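You operate a simulated robot arm through the tools that you are given. There is no shell and no other tool.

The job below is to be done with a simulated robot arm. You get a single attempt, and the scene is never put back.

TASK
Start the chiller at the job card's figure and trim the water gauge to about 2 bar.
Fine: trim by the yellow valve; watch the meter till it shows the card's figure.

Only the result counts: the job must be done as asked and must still hold three seconds after the hand-in. Knocking over, shifting, dropping, spilling or breaking anything else fails it.

THE ROBOT
A 7-joint arm with a fingered hand, fixed in place. Base frame: the origin is at the foot of the arm, x ahead of it, y to its left, z up. Lengths are in m, angles in degrees, forces in N, time in s.
With the tool pointing down near the work surface it reaches from about 0.1 to 0.86 m from the base axis. Its first joint turns from -115.0 to 115.0 degrees. Payload 5 kg.
The tool frame sits at the grasp point between the pads (the TCP): z along the fingers, y along the line on which they close. The tips reach 0.032 m beyond it. The gripper opens to 0.16 m. The gripper's body begins 0.089 m behind the TCP. The gripper is a hand of 4 fingers: y runs from the thumb to the fingers, the wrist lies at [0, 0, -0.267] in the tool frame, and closing takes about 1.5 s.
Orientation is that of the tool frame in the base frame, as [roll, pitch, yaw] about the fixed x, y, z axes, in that order (R = Rz(yaw) Ry(pitch) Rx(roll)). With the fingers straight down and closing along the base's y, the tool's x points along the base's -x, its y along +y and its z along -z.

THE INTERFACE
- The arm moves only by the tool jog_arm. Its argument "deltas" is one flat list of numbers, 6 for each row, row after row: the shift along the base's x, y, z in m, then the turn, a rotation vector about the base's x, y, z in degrees. In form: [dx, dy, dz, wx, wy, wz, dx, dy, dz, wx, wy, wz, ...]. A call has 1 to 20 rows; each row is the pose to reach, as a shift and turn from the pose commanded when the call began. "fingers" is the finger opening in m, from 0 to 0.16, set as the call begins (left out, the last holds). Rows are played at 5 a second. More than 0.05 m and 8.6 degrees between two rows, or a gripper value outside its range, and nothing of the call is played. A pose out of reach is approached as far as the arm can. The call stops where the force on the tool passes 40 N (or 10 N more than at its start, if that is more) or the arm is blocked; 0.2 s more then pass. The fingers move at their own pace (about 0.045 m/s each) and stop on an object; they squeeze with about 26 N. The grip force told is the motor's: it shows also when the fingers shut on nothing. Time passes only in rows, and 0.2 s behind the last, so rows that repeat a pose let the fingers close. It gives the time, the measured TCP pose, the force on the tool (base axes), the opening and the grip force at its end, in the units of the frame above (readings bear some noise), with the torque about the TCP (base axes, N m) and any sound that the robot's microphone picked up.
- Cameras (640 x 400 px; columns grow to the right, rows downward): "scene" is fixed at [0.0493, 0.4995, 1.5009]; the picture's right is [-0.34, -0.94, 0.00], its down [-0.50, 0.18, -0.85] and it looks along [0.80, -0.29, -0.53] (base axes); focal length 326 px, centre (320, 200). "wrist" rides on the gripper at [0.08, -0.004, -0.114] in the tool frame; the picture's right is [0.05, 1.00, 0.00], its down [-0.82, 0.04, -0.58] and it looks along [-0.58, 0.03, 0.82] (tool axes); focal length 265 px, centre (320, 200). There is no depth. A picture from a camera that has moved, and an enlarged one, comes with that camera's place and axes in the base frame and with its lens.
- grab_frame(camera): a new picture of that camera. No time passes.
- move_column(by): slides the trunk up (or, below 0, down) by that many m; the arm rides with it, the base frame stays. It gives what a move gives, with no picture.
- curl_fingers(finger1, finger2, finger3, thumb_bend): sets how far each is bent, from 0 (flat) to 1 (curled in); at 0.3 the hand is open as for a grip, at 0.7 the pads meet at the TCP. One left out holds its place. A second passes; each finger stops where it meets its share of the squeeze, and holds until it gets a number again. A gripper value or a shape takes the hand back. It gives what a move gives, with no picture; readings hold the bend of each and the force on the fingers (four entries, about 0 where the hand has none), thumb and palm.
- set_grasp(shape): the hand has 4 fingers and takes this shape, open, in about a second: jaw (thumb against the fingers, like two jaws); tri (thumb and two fingers); tip (a fingertip pinch); poke (one finger out to press); point (the index stretched); flat (the hand flat); cup (the hand cupped); fist (a fist). The gripper value then closes the fingers along that shape, each until it touches; the sizes above hold for jaw. It gives what a move gives, with no picture.
- close_up(camera, box): a new picture of the part [left, top, right, bottom] of that camera's present view, enlarged. No time passes.
- hand_in(): hands the job in; it is judged then, once.

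Nothing tells you positions but the pictures and the camera data. Unless the task says otherwise, let go and move clear before handing in.

The tools are called as name(argument=value, ...) on one line, values as JSON. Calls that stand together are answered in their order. jog_arm: Moves the arm, as the interface text tells. Its arguments: {"type":"object","properties":{"deltas":{"type":"array","items":{"type":"number"}},"fingers":{"type":"number"}},"required":["deltas"]} The other tools are called the same way: move_column (by) slides the trunk up or down; set_grasp (shape) gives the hand a shape; curl_fingers (finger1, finger2, finger3, thumb_bend) moves the fingers one by one; grab_frame (camera) takes a picture; close_up (camera, box) takes an enlarged picture of a part of a camera's view; hand_in () hands the job in.

At the start:

```text
time: 0.0
position: [0.6241, 0.0481, 1.2844]
ee_rot: [-179.9, 0.0, 180.0]
force: [0.5, 0.0, -1.1]
ft_torque: [-0.01, -0.01, -0.03]
grip_width: 0.1597
grip_force: 0.0
shape: jaw
bend: [0.3, 0.3, 0.3, 0.3]
finger forces: [0.1, 0.1, 0.0, 0.0, 0.1, 0.1]
trunk travel left (down, up): [-0.65, 0.34]
```

scene: 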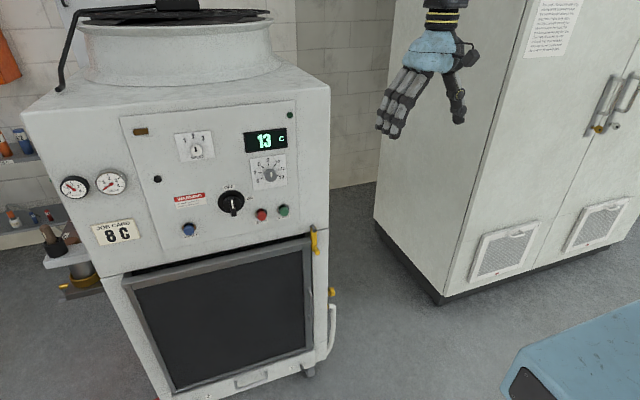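
wrist: 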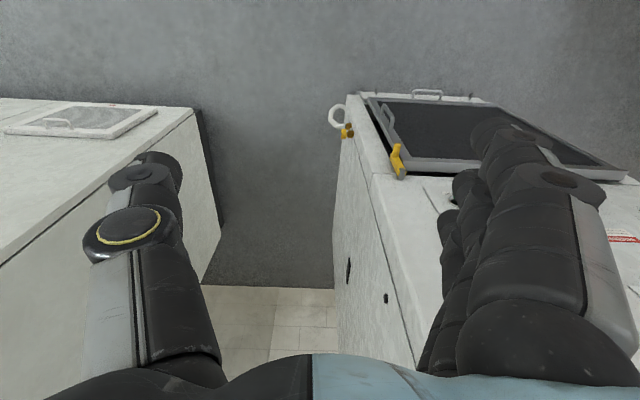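

I see a chiller with a control panel: two gauges, a job card reading about 8 C, a display showing 13 C, several knobs and buttons, and a yellow valve lever near the right side. I'll look closer at each part before moving.

close_up(camera="scene", box=[120, 100, 310, 250])

close_up(camera="scene", box=[40, 160, 150, 250])

close_up(camera="scene", box=[220, 180, 360, 390])

close_up(camera="scene", box=[500, 0, 600, 70])

close_up(camera="wrist", box=[300, 80, 460, 200])

```text
2.67 times, centred on (215, 175) of scene
camera zoom: at [0.0493, 0.4995, 1.5009], right [-0.34, -0.94, 0.0], down [-0.5, 0.18, -0.85], along [0.8, -0.29, -0.53], focal length 868 px, centre (600, 267)
```

zoom: 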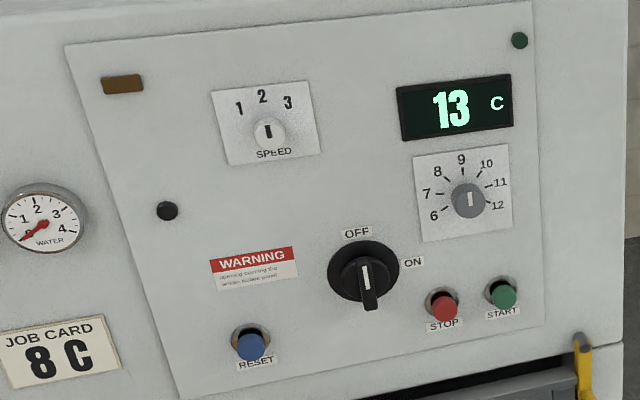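

```text
4.44 times, centred on (95, 205) of scene
camera zoom: at [0.0493, 0.4995, 1.5009], right [-0.34, -0.94, 0.0], down [-0.5, 0.18, -0.85], along [0.8, -0.29, -0.53], focal length 1447 px, centre (1320, 178)
```

zoom: 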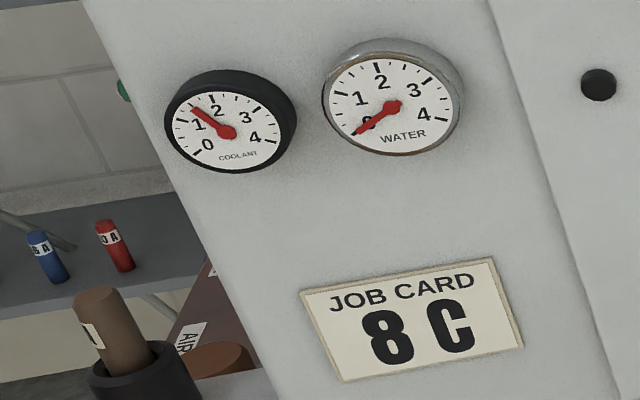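

```text
1.90 times, centred on (290, 285) of scene
camera zoom: at [0.0493, 0.4995, 1.5009], right [-0.34, -0.94, 0.0], down [-0.5, 0.18, -0.85], along [0.8, -0.29, -0.53], focal length 620 px, centre (377, 38)
```

zoom: 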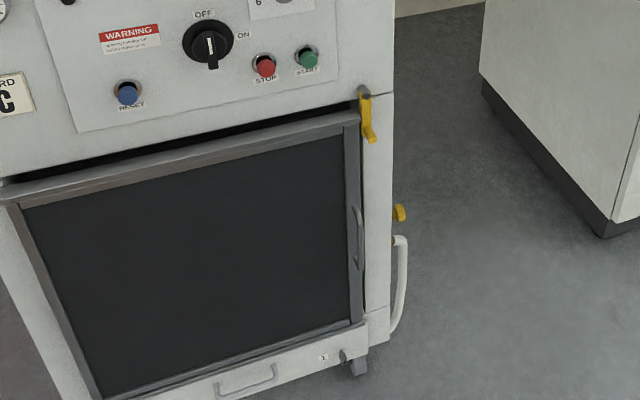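

```text
5.71 times, centred on (550, 35) of scene
camera zoom: at [0.0493, 0.4995, 1.5009], right [-0.34, -0.94, 0.0], down [-0.5, 0.18, -0.85], along [0.8, -0.29, -0.53], focal length 1861 px, centre (-994, 1143)
```

zoom: 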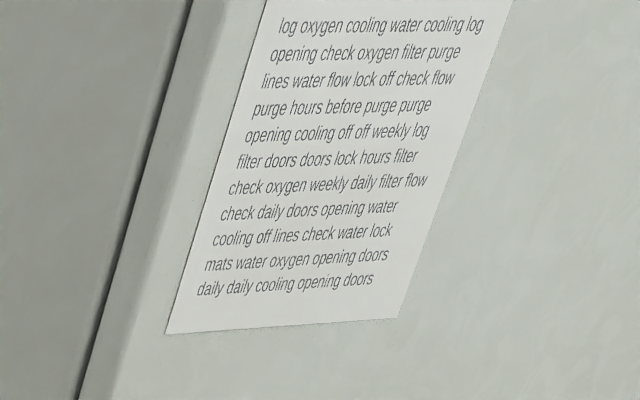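

```text
3.33 times, centred on (380, 140) of wrist
camera zoom: at [0.5444, 0.0434, 1.3976], right [-0.05, 1.0, 0.0], down [0.82, 0.04, 0.58], along [0.58, 0.03, -0.82], focal length 885 px, centre (120, 400)
```

zoom: 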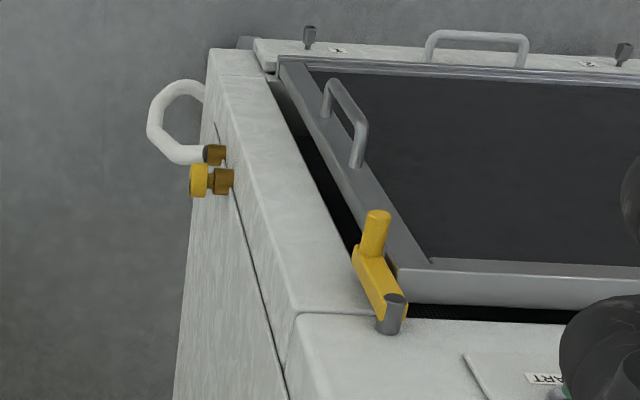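

The job card reads 8 C, the water gauge sits at 0, the setpoint dial runs 6–12, and there are OFF/ON, STOP, START and RESET controls. I'll zoom in further on the panel and the two yellow items.

close_up(camera="scene", box=[170, 180, 234, 220])

close_up(camera="scene", box=[234, 140, 298, 220])

close_up(camera="scene", box=[300, 220, 350, 310])

close_up(camera="wrist", box=[320, 90, 430, 190])

close_up(camera="scene", box=[210, 180, 300, 225])

```text
10.00 times, centred on (202, 200) of scene
camera zoom: at [0.0493, 0.4995, 1.5009], right [-0.34, -0.94, 0.0], down [-0.5, 0.18, -0.85], along [0.8, -0.29, -0.53], focal length 3256 px, centre (1500, 200)
```

zoom: 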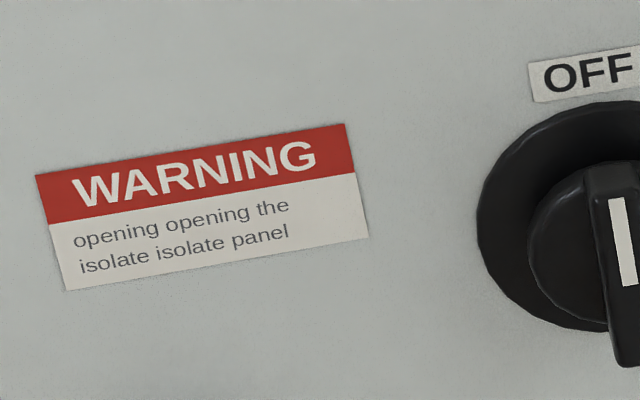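

```text
5.00 times, centred on (266, 180) of scene
camera zoom: at [0.0493, 0.4995, 1.5009], right [-0.34, -0.94, 0.0], down [-0.5, 0.18, -0.85], along [0.8, -0.29, -0.53], focal length 1628 px, centre (590, 300)
```

zoom: 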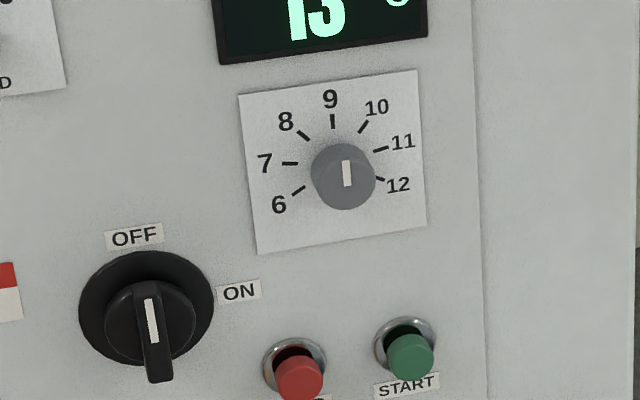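

```text
4.44 times, centred on (325, 265) of scene
camera zoom: at [0.0493, 0.4995, 1.5009], right [-0.34, -0.94, 0.0], down [-0.5, 0.18, -0.85], along [0.8, -0.29, -0.53], focal length 1447 px, centre (298, -89)
```

zoom: 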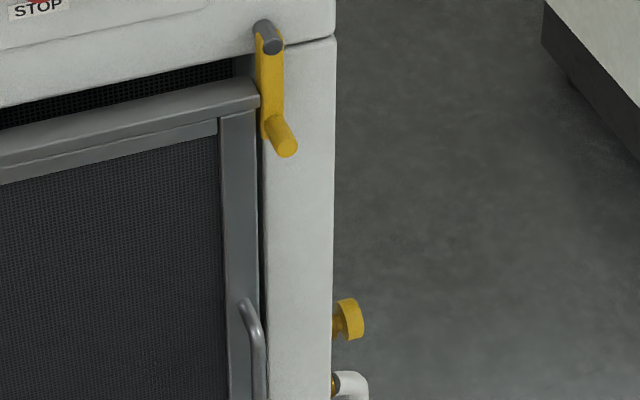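

```text
4.00 times, centred on (375, 140) of wrist
camera zoom: at [0.5444, 0.0434, 1.3976], right [-0.05, 1.0, 0.0], down [0.82, 0.04, 0.58], along [0.58, 0.03, -0.82], focal length 1062 px, centre (100, 440)
```

zoom: 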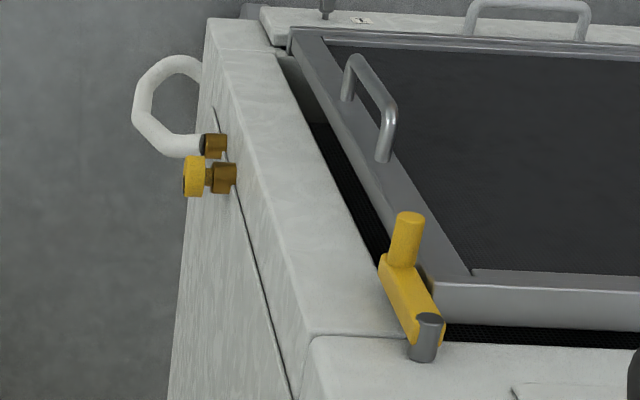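

```text
7.11 times, centred on (255, 202) of scene
camera zoom: at [0.0493, 0.4995, 1.5009], right [-0.34, -0.94, 0.0], down [-0.5, 0.18, -0.85], along [0.8, -0.29, -0.53], focal length 2316 px, centre (782, 182)
```

zoom: 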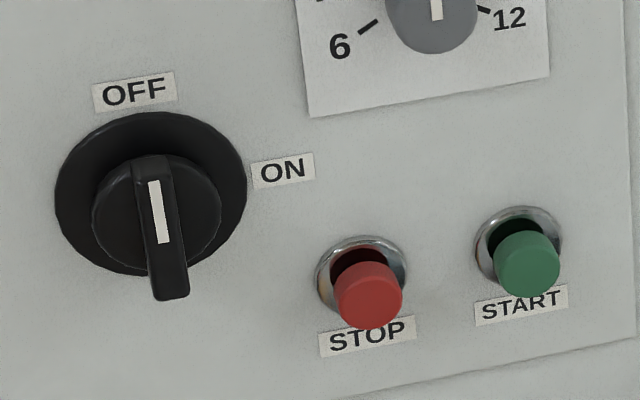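

The panel looks roughly vertical at x≈0.845, with the dial near (0.845, 0.36, 1.09), the switch near (0.84, 0.47, 1.03) and START near (0.845, 0.33, 0.97). The yellow knob valve is on the right side near (0.89, 0.14, 0.50). I'll turn the hand to point forward so the wrist camera can see the panel.

jog_arm(deltas=[0, 0.02, 0, 0, -8.2, 0, 0, 0.04, 0, 0, -16.4, 0, 0, 0.06, 0, 0, -24.6, 0, 0, 0.08, 0, 0, -32.8, 0, 0, 0.1, 0, 0, -41, 0, 0, 0.12, 0, 0, -49.2, 0, 0, 0.14, 0, 0, -57.4, 0, 0, 0.16, 0, 0, -65.6, 0, 0, 0.18, 0, 0, -73.8, 0, 0, 0.2, 0, 0, -82, 0, 0, 0.22, 0, 0, -90, 0])

```text
time: 2.4
position: [0.624, 0.2706, 1.2825]
ee_rot: [-150.6, 90.0, -150.5]
force: [0.0, 0.5, 0.5]
ft_torque: [0.04, -0.01, -0.02]
grip_width: 0.1599
grip_force: 0.0
shape: jaw
bend: [0.3, 0.3, 0.3, 0.3]
finger forces: [0.0, 0.0, 0.1, 0.0, 0.0, 0.0]
trunk travel left (down, up): [-0.65, 0.34]
```

grab_frame(camera="scene")

grab_frame(camera="wrist")

```text
taken
```

scene: 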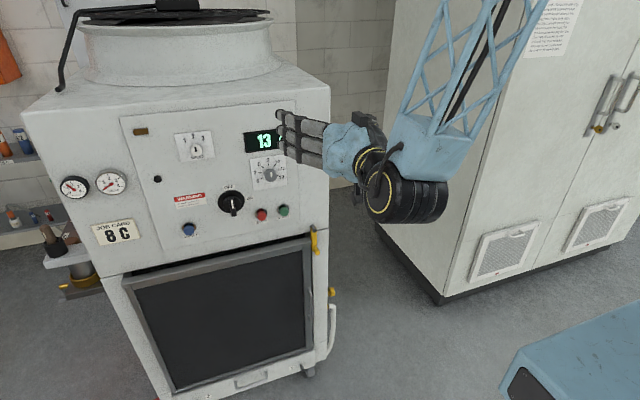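

```text
taken
camera wrist: at [0.5114, 0.2651, 1.2018], right [0.0, 1.0, -0.05], down [-0.58, 0.04, 0.82], along [0.82, 0.03, 0.58], focal length 265 px, centre (320, 200)
```

wrist: 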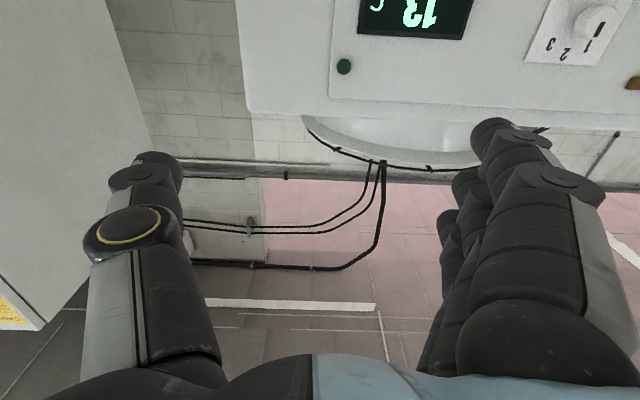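

The hand now points forward and the display and dials are visible from below. I'll lower the trunk and tilt the hand so the wrist camera faces the panel squarely.

move_column(by=-0.2)

jog_arm(deltas=[-0.02, 0.02, 0, 0, 8, 0, -0.03, 0.04, 0, 0, 16, 0, -0.04, 0.06, 0, 0, 24, 0, -0.05, 0.08, 0, 0, 32, 0, -0.05, 0.1, 0, 0, 35, 0, -0.05, 0.13, 0, 0, 35, 0])

grab_frame(camera="wrist")

grab_frame(camera="scene")

```text
time: 4.6
position: [0.6235, 0.2684, 1.0837]
ee_rot: [-76.5, 89.9, -76.6]
force: [0.2, -0.5, -0.3]
ft_torque: [-0.02, 0.02, 0.05]
grip_width: 0.16
grip_force: 0.1
shape: jaw
bend: [0.3, 0.3, 0.3, 0.3]
finger forces: [0.0, 0.0, 0.1, 0.0, 0.0, 0.0]
trunk travel left (down, up): [-0.45, 0.54]
```

```text
time: 6.0
position: [0.5746, 0.3994, 1.0835]
ee_rot: [-179.9, 54.9, -179.8]
force: [-0.6, 0.0, 0.9]
ft_torque: [-0.03, 0.01, 0.02]
grip_width: 0.16
grip_force: 0.1
shape: jaw
bend: [0.3, 0.3, 0.3, 0.3]
finger forces: [0.0, 0.0, 0.0, 0.1, 0.1, 0.0]
trunk travel left (down, up): [-0.45, 0.54]
```

```text
taken
camera wrist: at [0.4356, 0.3943, 1.0823], right [-0.03, 1.0, -0.04], down [0.0, 0.04, 1.0], along [1.0, 0.03, 0.0], focal length 265 px, centre (320, 200)
```

wrist: 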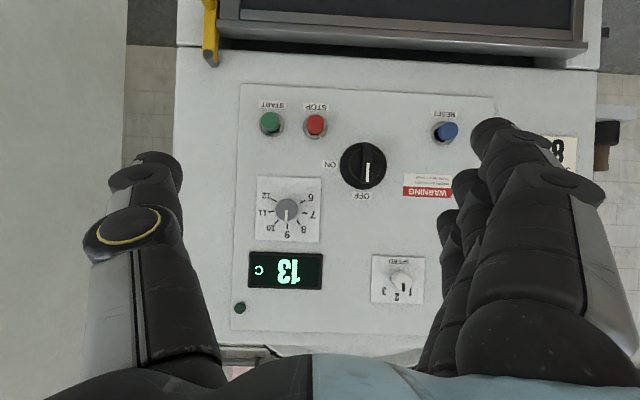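

```text
taken
```

scene: 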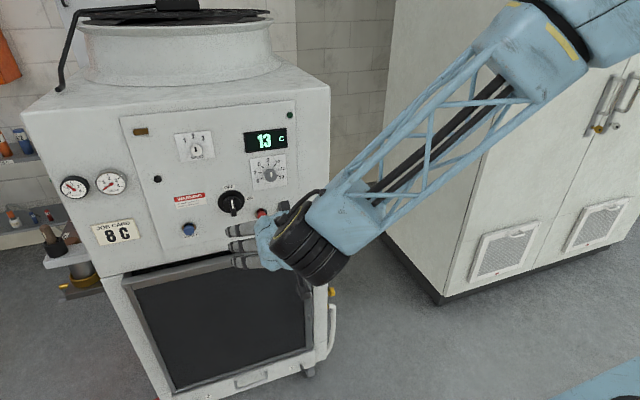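

The wrist camera now faces the panel almost squarely (the picture is upside down). I'll zoom in to measure the panel, dial and switch states.

close_up(camera="wrist", box=[230, 80, 430, 205])

close_up(camera="wrist", box=[230, 170, 430, 340])

close_up(camera="wrist", box=[240, 165, 340, 250])

close_up(camera="wrist", box=[160, 0, 320, 100])

```text
3.20 times, centred on (330, 142) of wrist
camera zoom: at [0.4356, 0.3943, 1.0823], right [-0.03, 1.0, -0.04], down [0.0, 0.04, 1.0], along [1.0, 0.03, 0.0], focal length 849 px, centre (288, 384)
```

zoom: 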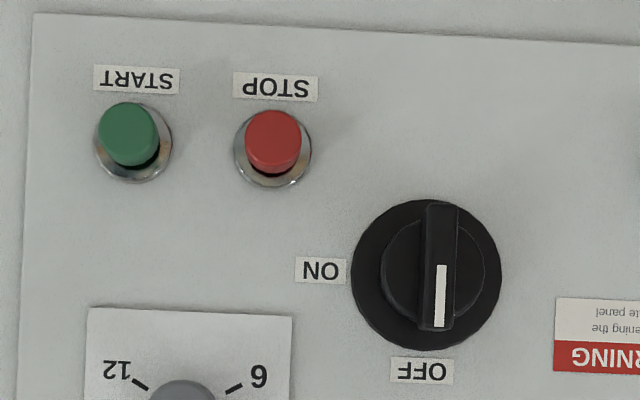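

```text
2.35 times, centred on (330, 255) of wrist
camera zoom: at [0.4356, 0.3943, 1.0823], right [-0.03, 1.0, -0.04], down [0.0, 0.04, 1.0], along [1.0, 0.03, 0.0], focal length 624 px, centre (296, 71)
```

zoom: 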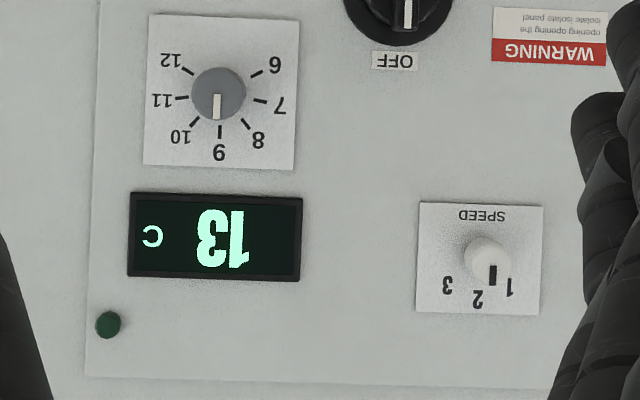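

```text
4.71 times, centred on (290, 208) of wrist
camera zoom: at [0.4356, 0.3943, 1.0823], right [-0.03, 1.0, -0.04], down [0.0, 0.04, 1.0], along [1.0, 0.03, 0.0], focal length 1249 px, centre (461, 165)
```

zoom: 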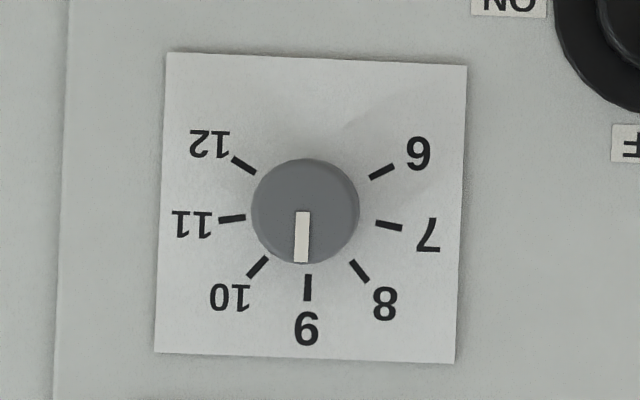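

```text
4.00 times, centred on (240, 50) of wrist
camera zoom: at [0.4356, 0.3943, 1.0823], right [-0.03, 1.0, -0.04], down [0.0, 0.04, 1.0], along [1.0, 0.03, 0.0], focal length 1062 px, centre (640, 800)
```

zoom: 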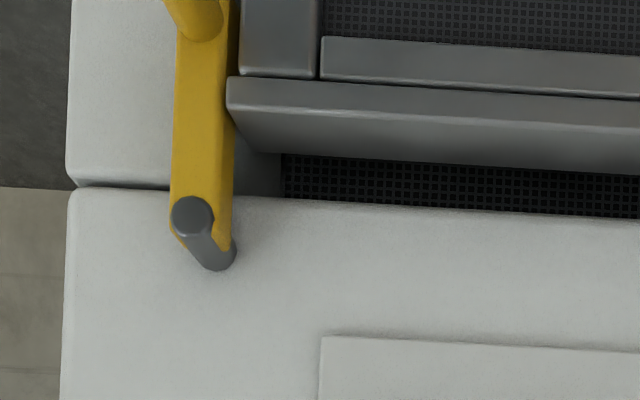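

The panel is flat and faces straight back at −x, at about x=0.841. The dial is near (0.359, 1.098) and points at 9; 8 is 40° counter-clockwise. I'll straighten the hand and go to a pre-grasp in front of the dial with the fingers partly closed.

jog_arm(deltas=[0.02, -0.006, 0.002, 0, -7, 0, 0.04, -0.012, 0.004, 0, -14, 0, 0.06, -0.018, 0.007, 0, -21, 0, 0.08, -0.025, 0.01, 0, -28, 0, 0.1, -0.032, 0.012, 0, -35, 0, 0.13, -0.04, 0.014, 0, -35, 0, 0.13, -0.04, 0.014, 0, -35, 0], fingers=0.06)

grab_frame(camera="wrist")

grab_frame(camera="scene")

```text
time: 7.6
position: [0.7042, 0.3568, 1.0975]
ee_rot: [-164.4, 90.0, -164.4]
force: [0.5, 0.8, 0.1]
ft_torque: [-0.01, 0.0, 0.05]
grip_width: 0.0606
grip_force: 0.1
shape: jaw
bend: [0.73, 0.73, 0.73, 0.7]
finger forces: [0.0, 0.1, 0.1, 0.0, 0.0, 0.0]
trunk travel left (down, up): [-0.45, 0.54]
```

```text
taken
camera wrist: at [0.5913, 0.3528, 1.0171], right [0.0, 1.0, -0.05], down [-0.58, 0.04, 0.82], along [0.82, 0.03, 0.58], focal length 265 px, centre (320, 200)
```

wrist: 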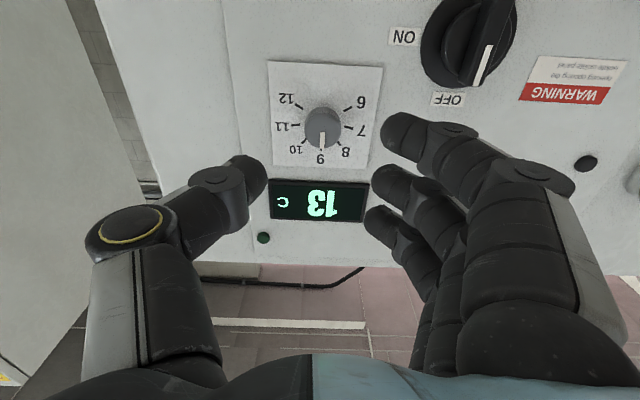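

```text
taken
```

scene: 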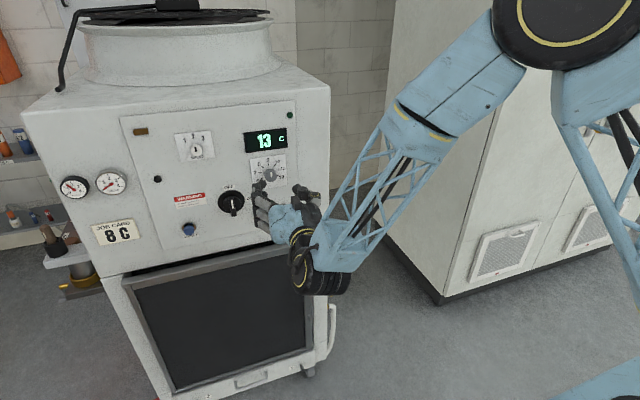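

The hand is in front of the dial and well aligned. Three side-by-side fingers may be wide for a 32 mm knob, so I'll check what the "tip" shape looks like here in free air.

set_grasp(shape="tip")

grab_frame(camera="wrist")

close_up(camera="scene", box=[220, 150, 380, 310])

```text
time: 8.5
position: [0.7043, 0.3574, 1.0987]
ee_rot: [86.9, 90.0, 86.9]
force: [0.6, -0.1, -0.5]
ft_torque: [-0.01, -0.01, 0.01]
grip_width: 0.1598
grip_force: 0.0
shape: tip
bend: [0.01, 0.3, 0.01, 0.3]
finger forces: [0.0, 0.0, 0.0, 0.0, 0.0, 0.0]
trunk travel left (down, up): [-0.45, 0.54]
```

```text
taken
camera wrist: at [0.5912, 0.353, 1.0171], right [0.0, 1.0, -0.05], down [-0.58, 0.04, 0.82], along [0.82, 0.03, 0.58], focal length 265 px, centre (320, 200)
```

wrist: 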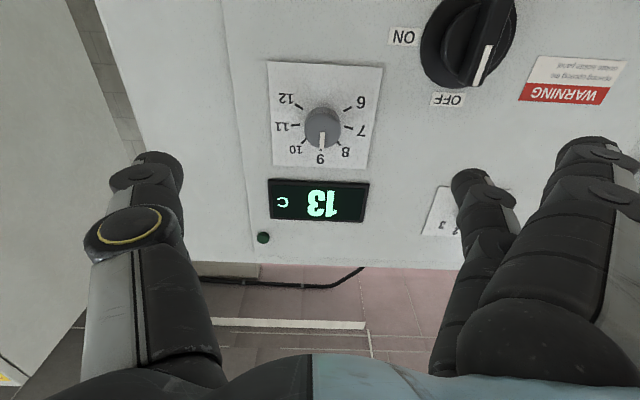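

```text
2.50 times, centred on (300, 230) of scene
camera zoom: at [0.0493, 0.4995, 1.5009], right [-0.34, -0.94, 0.0], down [-0.5, 0.18, -0.85], along [0.8, -0.29, -0.53], focal length 814 px, centre (370, 125)
```

zoom: 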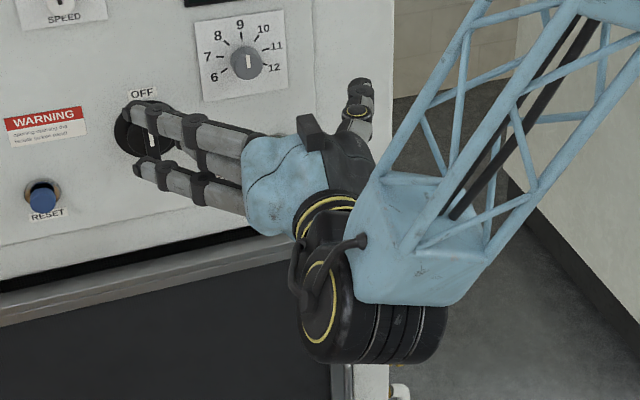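

In the "tip" shape the two outer fingers splay out and could hit the switch. The jaw shape with three fingers cradling the knob looks safer, so I'll go back to jaw and advance to just short of the knob.

set_grasp(shape="jaw")

jog_arm(deltas=[0, 0.001, 0, 0, 0, 0, 0, 0.002, 0, 0, 0, 0, 0, 0.002, 0, 0, 0, 0, 0, 0.002, 0, 0, 0, 0, 0, 0.002, 0, 0, 0, 0, 0, 0.002, 0, 0, 0, 0, 0, 0.002, 0, 0, 0, 0, 0.02, 0.002, 0, 0, 0, 0, 0.04, 0.002, 0, 0, 0, 0, 0.06, 0.002, 0, 0, 0, 0, 0.07, 0.002, 0, 0, 0, 0], fingers=0.06)

grab_frame(camera="wrist")

close_up(camera="scene", box=[210, 130, 330, 230])

```text
time: 9.4
position: [0.7032, 0.3575, 1.0986]
ee_rot: [-103.5, 89.9, -103.6]
force: [0.0, 0.6, -0.2]
ft_torque: [-0.03, -0.01, -0.01]
grip_width: 0.1601
grip_force: 0.0
shape: jaw
bend: [0.3, 0.3, 0.3, 0.3]
finger forces: [0.1, 0.0, 0.0, 0.0, 0.1, 0.1]
trunk travel left (down, up): [-0.45, 0.54]
```

```text
time: 11.8
position: [0.7747, 0.3613, 1.0976]
ee_rot: [145.0, 89.9, 145.1]
force: [0.0, 0.9, -0.4]
ft_torque: [0.02, -0.01, 0.0]
grip_width: 0.0608
grip_force: 0.1
shape: jaw
bend: [0.73, 0.73, 0.73, 0.7]
finger forces: [0.1, 0.0, 0.0, 0.0, 0.0, 0.0]
trunk travel left (down, up): [-0.45, 0.54]
```

```text
taken
camera wrist: at [0.6619, 0.3553, 1.0173], right [0.0, 1.0, -0.05], down [-0.58, 0.04, 0.82], along [0.82, 0.03, 0.58], focal length 265 px, centre (320, 200)
```

wrist: 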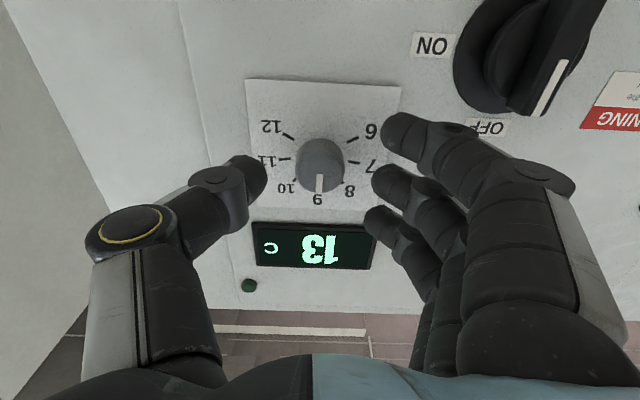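

```text
4.00 times, centred on (270, 180) of scene
camera zoom: at [0.0493, 0.4995, 1.5009], right [-0.34, -0.94, 0.0], down [-0.5, 0.18, -0.85], along [0.8, -0.29, -0.53], focal length 1303 px, centre (520, 280)
```

zoom: 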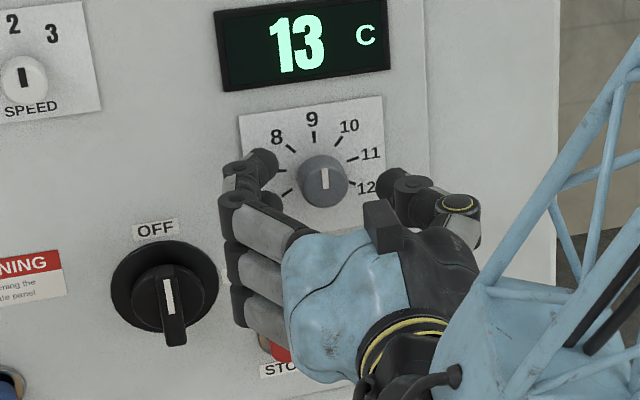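

The knob sits centred between the thumb and fingers. I'll advance about 28 mm so the fingertips surround it, then close.

jog_arm(deltas=[0.01, -0.001, 0, 0, 0, 0, 0.02, -0.001, 0, 0, 0, 0, 0.027, -0.001, 0, 0, 0, 0])

grab_frame(camera="wrist")

close_up(camera="scene", box=[210, 130, 330, 230])

```text
time: 12.6
position: [0.8006, 0.3603, 1.0962]
ee_rot: [-132.3, 89.9, -132.2]
force: [-10.8, -0.5, -1.9]
ft_torque: [-0.07, 0.04, 0.4]
grip_width: 0.0603
grip_force: 0.0
shape: jaw
bend: [0.74, 0.74, 0.74, 0.7]
finger forces: [3.5, 3.7, 4.0, 0.0, 0.1, 0.0]
trunk travel left (down, up): [-0.45, 0.54]
```

```text
taken
camera wrist: at [0.6865, 0.355, 1.0159], right [0.0, 1.0, -0.05], down [-0.58, 0.04, 0.82], along [0.82, 0.03, 0.58], focal length 265 px, centre (320, 200)
```

wrist: 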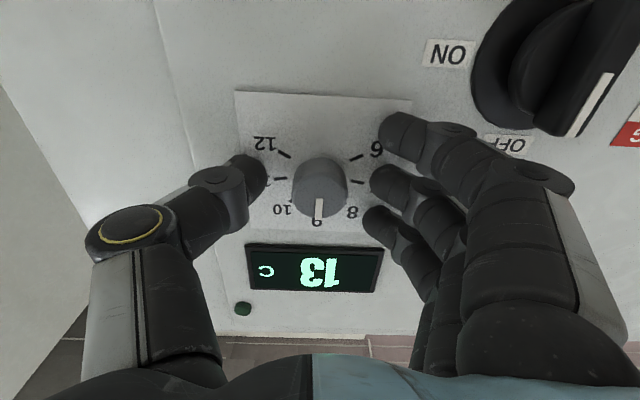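

```text
4.00 times, centred on (270, 180) of scene
camera zoom: at [0.0493, 0.4995, 1.5009], right [-0.34, -0.94, 0.0], down [-0.5, 0.18, -0.85], along [0.8, -0.29, -0.53], focal length 1303 px, centre (520, 280)
```

zoom: 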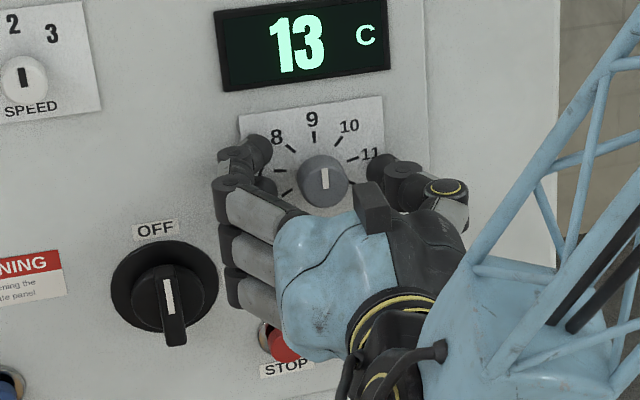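

The fingertips have lightly met the panel plate. I'll back off 4 mm and close on the knob.

jog_arm(deltas=[-0.002, 0, 0.0005, 0, 0, 0, -0.004, 0, 0.0005, 0, 0, 0, -0.004, 0, 0.0005, 0, 0, 0])

jog_arm(deltas=[0, 0, 0, 0, 0, 0, 0, 0, 0, 0, 0, 0, 0, 0, 0, 0, 0, 0, 0, 0, 0, 0, 0, 0, 0, 0, 0, 0, 0, 0, 0, 0, 0, 0, 0, 0], fingers=0.02)

grab_frame(camera="wrist")

close_up(camera="scene", box=[210, 130, 330, 230])

```text
time: 13.4
position: [0.7974, 0.3584, 1.0978]
ee_rot: [150.0, 90.0, 150.1]
force: [0.1, 0.3, -0.4]
ft_torque: [-0.01, 0.01, -0.01]
grip_width: 0.0604
grip_force: 0.1
shape: jaw
bend: [0.73, 0.73, 0.73, 0.7]
finger forces: [0.0, 0.0, 0.1, 0.0, 0.0, 0.1]
trunk travel left (down, up): [-0.45, 0.54]
```

```text
time: 14.8
position: [0.7978, 0.3573, 1.0972]
ee_rot: [-162.9, 90.0, -163.1]
force: [-0.8, -8.5, -1.8]
ft_torque: [0.02, 0.05, -0.01]
grip_width: 0.0101
grip_force: 25.9
shape: jaw
bend: [0.68, 0.72, 0.68, 0.7]
finger forces: [0.0, 12.4, 0.0, 0.0, 20.5, 0.1]
trunk travel left (down, up): [-0.45, 0.54]
```

```text
taken
camera wrist: at [0.6849, 0.3522, 1.0165], right [0.0, 1.0, -0.05], down [-0.58, 0.04, 0.82], along [0.82, 0.03, 0.58], focal length 265 px, centre (320, 200)
```

wrist: 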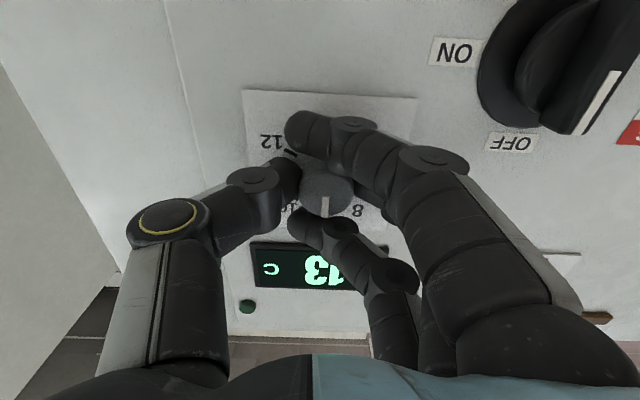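

```text
4.00 times, centred on (270, 180) of scene
camera zoom: at [0.0493, 0.4995, 1.5009], right [-0.34, -0.94, 0.0], down [-0.5, 0.18, -0.85], along [0.8, -0.29, -0.53], focal length 1303 px, centre (520, 280)
```

zoom: 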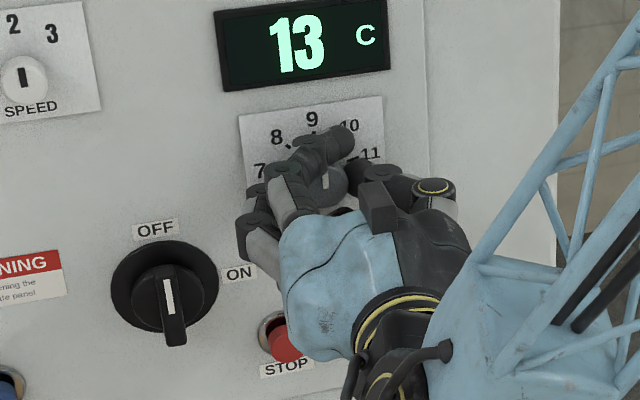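

The middle finger and thumb have the knob and the outer fingers lie above and below it. I'll turn it 40° counter-clockwise (seen from the front).

jog_arm(deltas=[0, 0, 0, -6, 0, 0, 0, 0, 0, -12, 0, 0, 0, 0, 0, -18, 0, 0, 0, 0, 0, -24, 0, 0, 0, 0, 0, -30, 0, 0])

grab_frame(camera="wrist")

close_up(camera="scene", box=[210, 130, 330, 230])

```text
time: 16.0
position: [0.7977, 0.3565, 1.1004]
ee_rot: [-89.9, 60.0, -90.0]
force: [3.2, -15.2, 4.4]
ft_torque: [0.04, -0.06, -0.25]
grip_width: 0.0098
grip_force: 26.3
shape: jaw
bend: [0.68, 0.72, 0.68, 0.7]
finger forces: [0.1, 10.0, 0.1, 0.1, 24.9, 0.1]
trunk travel left (down, up): [-0.45, 0.54]
```

```text
taken
camera wrist: at [0.6845, 0.3125, 1.0308], right [0.0, 0.84, -0.54], down [-0.58, 0.45, 0.68], along [0.82, 0.31, 0.49], focal length 265 px, centre (320, 200)
```

wrist: 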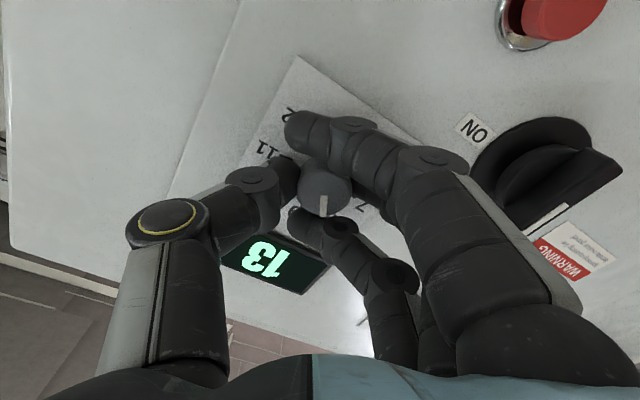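

```text
4.00 times, centred on (270, 180) of scene
camera zoom: at [0.0493, 0.4995, 1.5009], right [-0.34, -0.94, 0.0], down [-0.5, 0.18, -0.85], along [0.8, -0.29, -0.53], focal length 1303 px, centre (520, 280)
```

zoom: 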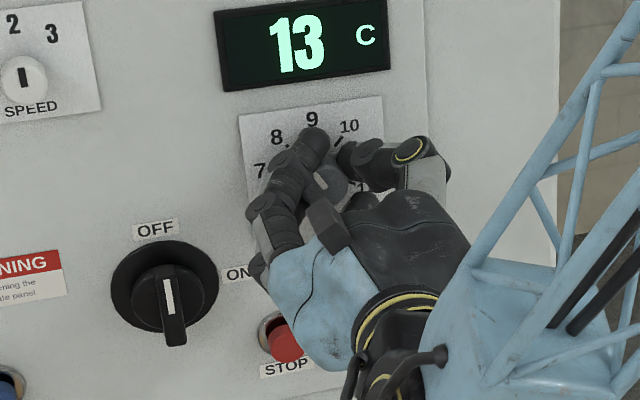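

The knob is turning with the hand (its mark holds still in the hand view). I'll turn the last 10°.

jog_arm(deltas=[0, 0, -0.0005, -5, 0, 0, 0, 0, -0.001, -10, 0, 0, 0, 0, -0.001, -10, 0, 0])

close_up(camera="wrist", box=[220, 100, 440, 300])

close_up(camera="scene", box=[235, 145, 295, 205])

```text
time: 16.8
position: [0.7978, 0.3571, 1.0988]
ee_rot: [-89.8, 50.0, -89.9]
force: [5.5, -13.2, 11.6]
ft_torque: [0.07, -0.24, -0.27]
grip_width: 0.0101
grip_force: 25.7
shape: jaw
bend: [0.68, 0.72, 0.68, 0.7]
finger forces: [0.1, 7.9, 0.0, 0.0, 25.7, 0.0]
trunk travel left (down, up): [-0.45, 0.54]
```

```text
2.00 times, centred on (330, 200) of wrist
camera zoom: at [0.6841, 0.3021, 1.0388], right [0.0, 0.73, -0.68], down [-0.58, 0.56, 0.6], along [0.82, 0.39, 0.42], focal length 531 px, centre (300, 200)
```

zoom: 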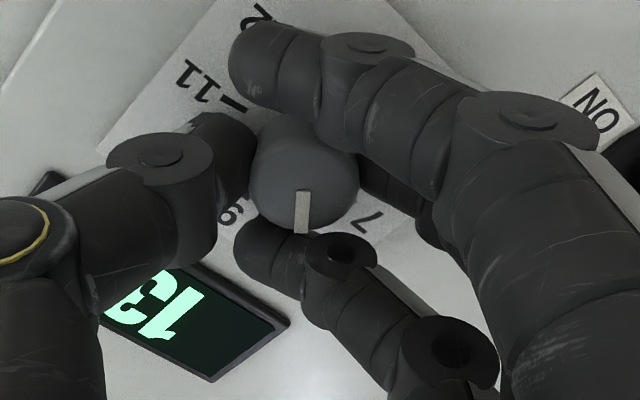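

```text
6.67 times, centred on (265, 175) of scene
camera zoom: at [0.0493, 0.4995, 1.5009], right [-0.34, -0.94, 0.0], down [-0.5, 0.18, -0.85], along [0.8, -0.29, -0.53], focal length 2171 px, centre (687, 367)
```

zoom: 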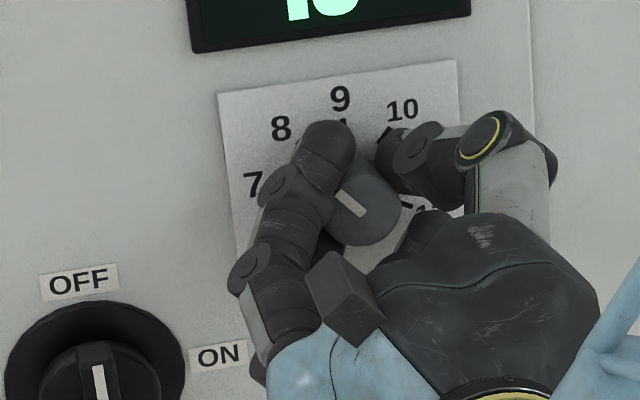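

The mark now points between 9 and 7, which should be 8. I'll open the fingers and back away to check it.

jog_arm(deltas=[0, 0.001, -0.001, 0, 0, 0, 0, 0.001, -0.001, 0, 0, 0, 0, 0.001, -0.001, 0, 0, 0, 0, 0.001, -0.001, 0, 0, 0, 0, 0.001, -0.001, 0, 0, 0], fingers=0.07)

jog_arm(deltas=[-0.02, 0, 0, 0, 0, 0, -0.05, 0, 0, 0, 0, 0, -0.09, 0, 0, 0, 0, 0])

grab_frame(camera="wrist")

close_up(camera="scene", box=[235, 145, 295, 205])

```text
time: 18.0
position: [0.797, 0.3604, 1.0962]
ee_rot: [-90.0, 50.0, -90.0]
force: [-0.5, 0.2, 0.5]
ft_torque: [-0.02, -0.01, 0.01]
grip_width: 0.0695
grip_force: 0.1
shape: jaw
bend: [0.73, 0.73, 0.73, 0.7]
finger forces: [0.1, 0.0, 0.0, 0.0, 0.1, 0.1]
trunk travel left (down, up): [-0.45, 0.54]
```

```text
time: 18.8
position: [0.7076, 0.3598, 1.0977]
ee_rot: [-89.8, 49.9, -90.0]
force: [-0.8, 0.7, 0.1]
ft_torque: [0.0, -0.01, 0.01]
grip_width: 0.0694
grip_force: 0.1
shape: jaw
bend: [0.73, 0.73, 0.73, 0.7]
finger forces: [0.1, 0.0, 0.0, 0.0, 0.0, 0.0]
trunk travel left (down, up): [-0.45, 0.54]
```

```text
taken
camera wrist: at [0.5939, 0.3043, 1.0374], right [0.0, 0.73, -0.68], down [-0.58, 0.56, 0.6], along [0.82, 0.39, 0.42], focal length 265 px, centre (320, 200)
```

wrist: 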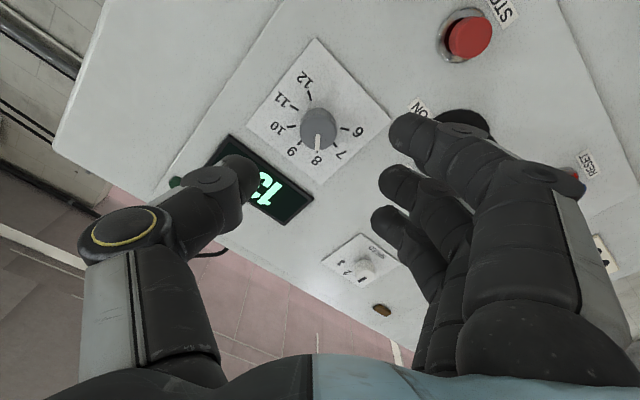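

```text
6.67 times, centred on (265, 175) of scene
camera zoom: at [0.0493, 0.4995, 1.5009], right [-0.34, -0.94, 0.0], down [-0.5, 0.18, -0.85], along [0.8, -0.29, -0.53], focal length 2171 px, centre (687, 367)
```

zoom: 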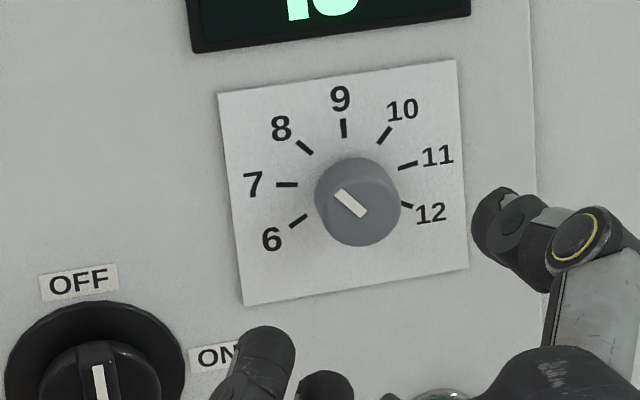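

The dial now reads about 8. I'll zoom in from the wrist camera to check how exact it is.

close_up(camera="wrist", box=[260, 60, 380, 190])

```text
3.08 times, centred on (320, 125) of wrist
camera zoom: at [0.5939, 0.3043, 1.0374], right [0.0, 0.73, -0.68], down [-0.58, 0.56, 0.6], along [0.82, 0.39, 0.42], focal length 817 px, centre (320, 431)
```

zoom: 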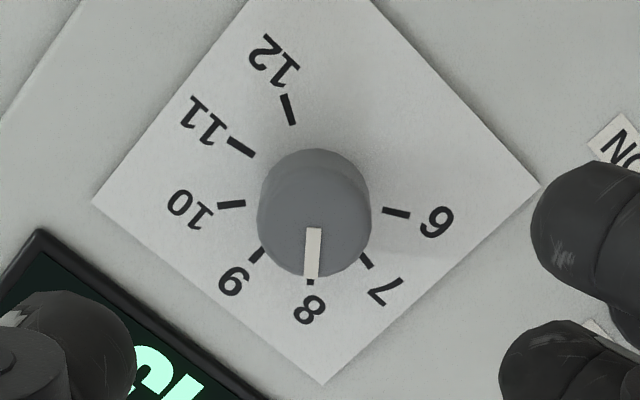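

The dial is squarely on 8. Next is the main switch: I'll move in front of it with the hand level, then test in free air whether the wrist can roll the needed 90° clockwise.

jog_arm(deltas=[-0.005, 0.022, -0.014, 8, 0, 0, -0.01, 0.044, -0.028, 16, 0, 0, -0.01, 0.066, -0.042, 24, 0, 0, -0.01, 0.088, -0.056, 32, 0, 0, -0.01, 0.111, -0.0705, 40, 0, 0, -0.01, 0.111, -0.0705, 40, 0, 0], fingers=0.06)

grab_frame(camera="wrist")

jog_arm(deltas=[0, 0, 0, 8, 0, 0, 0, 0, 0, 16, 0, 0, 0, 0, 0, 24, 0, 0, 0, 0, 0, 32, 0, 0, 0, 0, 0, 40, 0, 0, 0, 0, 0, 48, 0, 0, 0, 0, 0, 56, 0, 0, 0, 0, 0, 64, 0, 0, 0, 0, 0, 72, 0, 0, 0, 0, 0, 80, 0, 0, 0, 0, 0, 88, 0, 0, 0, 0, 0, 94, 0, 0])

grab_frame(camera="wrist")

grab_frame(camera="scene")

```text
time: 20.2
position: [0.698, 0.4703, 1.028]
ee_rot: [97.0, 89.8, 97.0]
force: [1.3, -0.6, -0.4]
ft_torque: [-0.01, -0.05, -0.01]
grip_width: 0.0606
grip_force: 0.1
shape: jaw
bend: [0.73, 0.73, 0.73, 0.7]
finger forces: [0.1, 0.0, 0.0, 0.1, 0.1, 0.0]
trunk travel left (down, up): [-0.45, 0.54]
```

```text
taken
camera wrist: at [0.5844, 0.4662, 0.9457], right [0.0, 1.0, -0.05], down [-0.58, 0.04, 0.82], along [0.82, 0.03, 0.58], focal length 265 px, centre (320, 200)
```

wrist: 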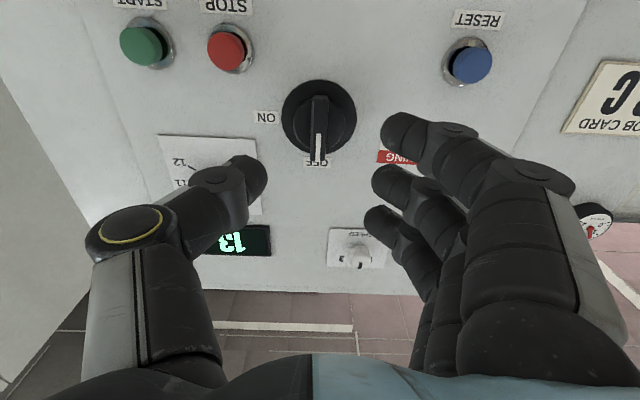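

```text
time: 22.8
position: [0.6961, 0.4713, 1.0253]
ee_rot: [90.0, -4.1, 90.0]
force: [-0.9, -0.2, -0.3]
ft_torque: [-0.04, -0.01, 0.02]
grip_width: 0.0605
grip_force: 0.1
shape: jaw
bend: [0.73, 0.73, 0.73, 0.7]
finger forces: [0.1, 0.1, 0.1, 0.0, 0.0, 0.0]
trunk travel left (down, up): [-0.45, 0.54]
```

```text
taken
camera wrist: at [0.5838, 0.5506, 1.0265], right [0.0, -0.02, 1.0], down [-0.58, -0.82, -0.02], along [0.82, -0.58, -0.01], focal length 265 px, centre (320, 200)
```

wrist: 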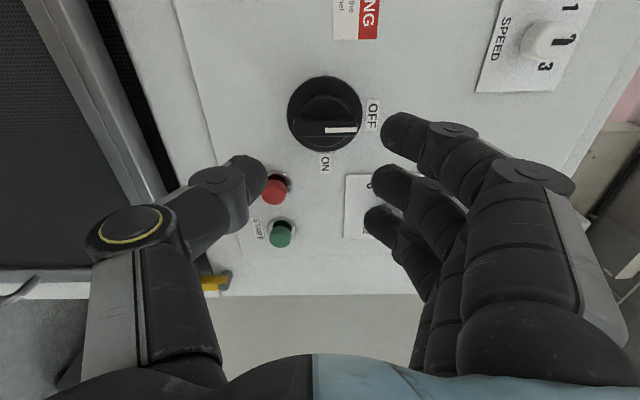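

```text
taken
```

scene: 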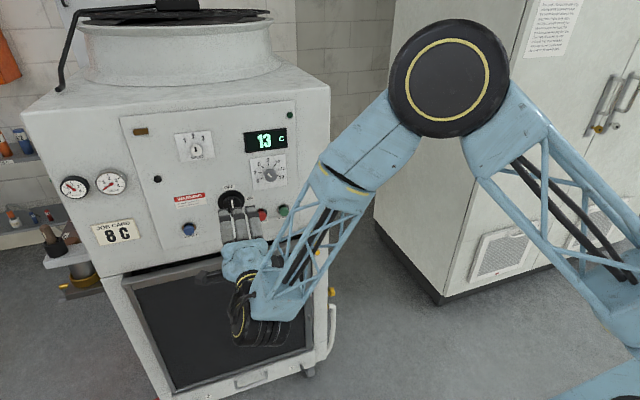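

The wrist can reach the full +94° roll, and the switch is right where I estimated. I'll roll back to level and advance onto the switch bar.

jog_arm(deltas=[0, 0, 0, -8, 0, 0, 0, 0, 0, -16, 0, 0, 0, 0, 0, -24, 0, 0, 0, 0, 0, -32, 0, 0, 0, 0, 0, -40, 0, 0, 0, 0, 0, -48, 0, 0, 0, 0, 0, -56, 0, 0, 0, 0, 0, -64, 0, 0, 0, 0, 0, -72, 0, 0, 0, 0, 0, -80, 0, 0, 0, 0, 0, -88, 0, 0, 0, 0, 0, -94, 0, 0, 0.02, 0, 0, -94, 0, 0, 0.04, 0, 0, -94, 0, 0, 0.06, 0, 0, -94, 0, 0])

grab_frame(camera="wrist")

close_up(camera="scene", box=[180, 170, 300, 250])

```text
time: 26.0
position: [0.7572, 0.4697, 1.0262]
ee_rot: [104.1, 90.0, 103.9]
force: [0.1, 0.0, -0.4]
ft_torque: [-0.03, 0.03, -0.01]
grip_width: 0.0606
grip_force: 0.0
shape: jaw
bend: [0.73, 0.73, 0.73, 0.7]
finger forces: [0.1, 0.0, 0.0, 0.0, 0.0, 0.1]
trunk travel left (down, up): [-0.45, 0.54]
```

```text
taken
camera wrist: at [0.6448, 0.4652, 0.9444], right [0.0, 1.0, -0.05], down [-0.58, 0.04, 0.82], along [0.82, 0.03, 0.58], focal length 265 px, centre (320, 200)
```

wrist: 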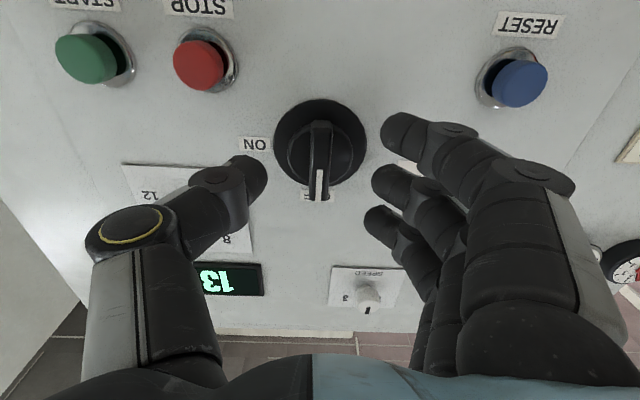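

```text
5.00 times, centred on (240, 210) of scene
camera zoom: at [0.0493, 0.4995, 1.5009], right [-0.34, -0.94, 0.0], down [-0.5, 0.18, -0.85], along [0.8, -0.29, -0.53], focal length 1628 px, centre (720, 150)
```

zoom: 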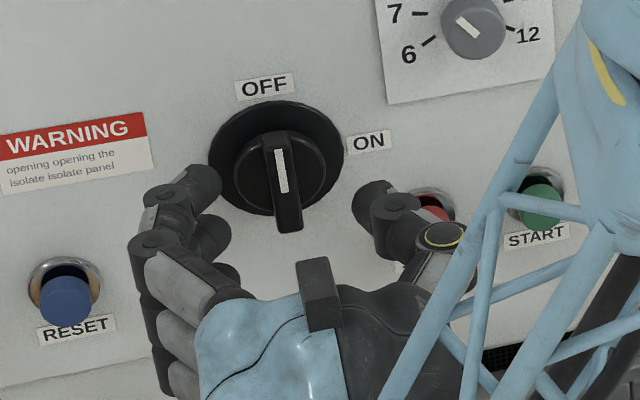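

The bar is centred between thumb and fingers. I'll advance 27 mm and close on it.

jog_arm(deltas=[0.01, 0, 0.0005, 0, 0, 0, 0.02, 0, 0.001, 0, 0, 0, 0.027, 0, 0.001, 0, 0, 0])

grab_frame(camera="wrist")

close_up(camera="scene", box=[180, 170, 300, 250])

```text
time: 26.8
position: [0.7853, 0.47, 1.0261]
ee_rot: [-108.4, 90.0, -108.3]
force: [0.1, 0.3, 0.8]
ft_torque: [-0.03, 0.02, 0.0]
grip_width: 0.0605
grip_force: 0.2
shape: jaw
bend: [0.73, 0.73, 0.73, 0.7]
finger forces: [0.0, 0.0, 0.0, 0.0, 0.1, 0.0]
trunk travel left (down, up): [-0.45, 0.54]
```

```text
taken
camera wrist: at [0.6715, 0.4659, 0.9454], right [0.0, 1.0, -0.05], down [-0.58, 0.04, 0.82], along [0.82, 0.03, 0.58], focal length 265 px, centre (320, 200)
```

wrist: 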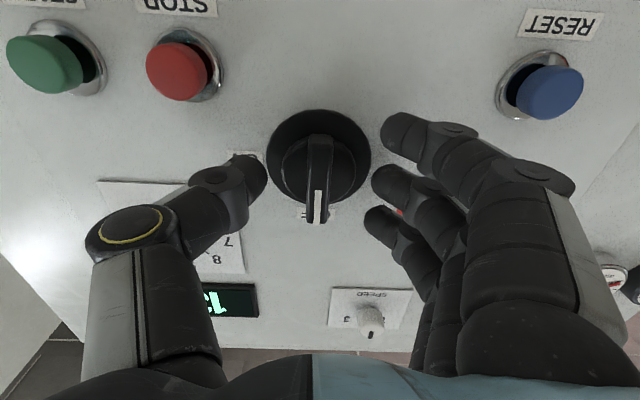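

```text
5.00 times, centred on (240, 210) of scene
camera zoom: at [0.0493, 0.4995, 1.5009], right [-0.34, -0.94, 0.0], down [-0.5, 0.18, -0.85], along [0.8, -0.29, -0.53], focal length 1628 px, centre (720, 150)
```

zoom: 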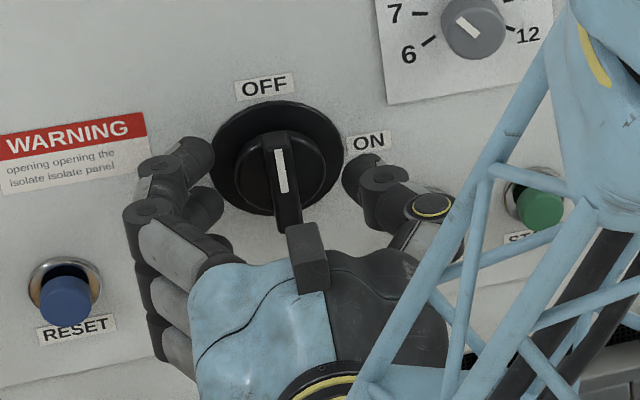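

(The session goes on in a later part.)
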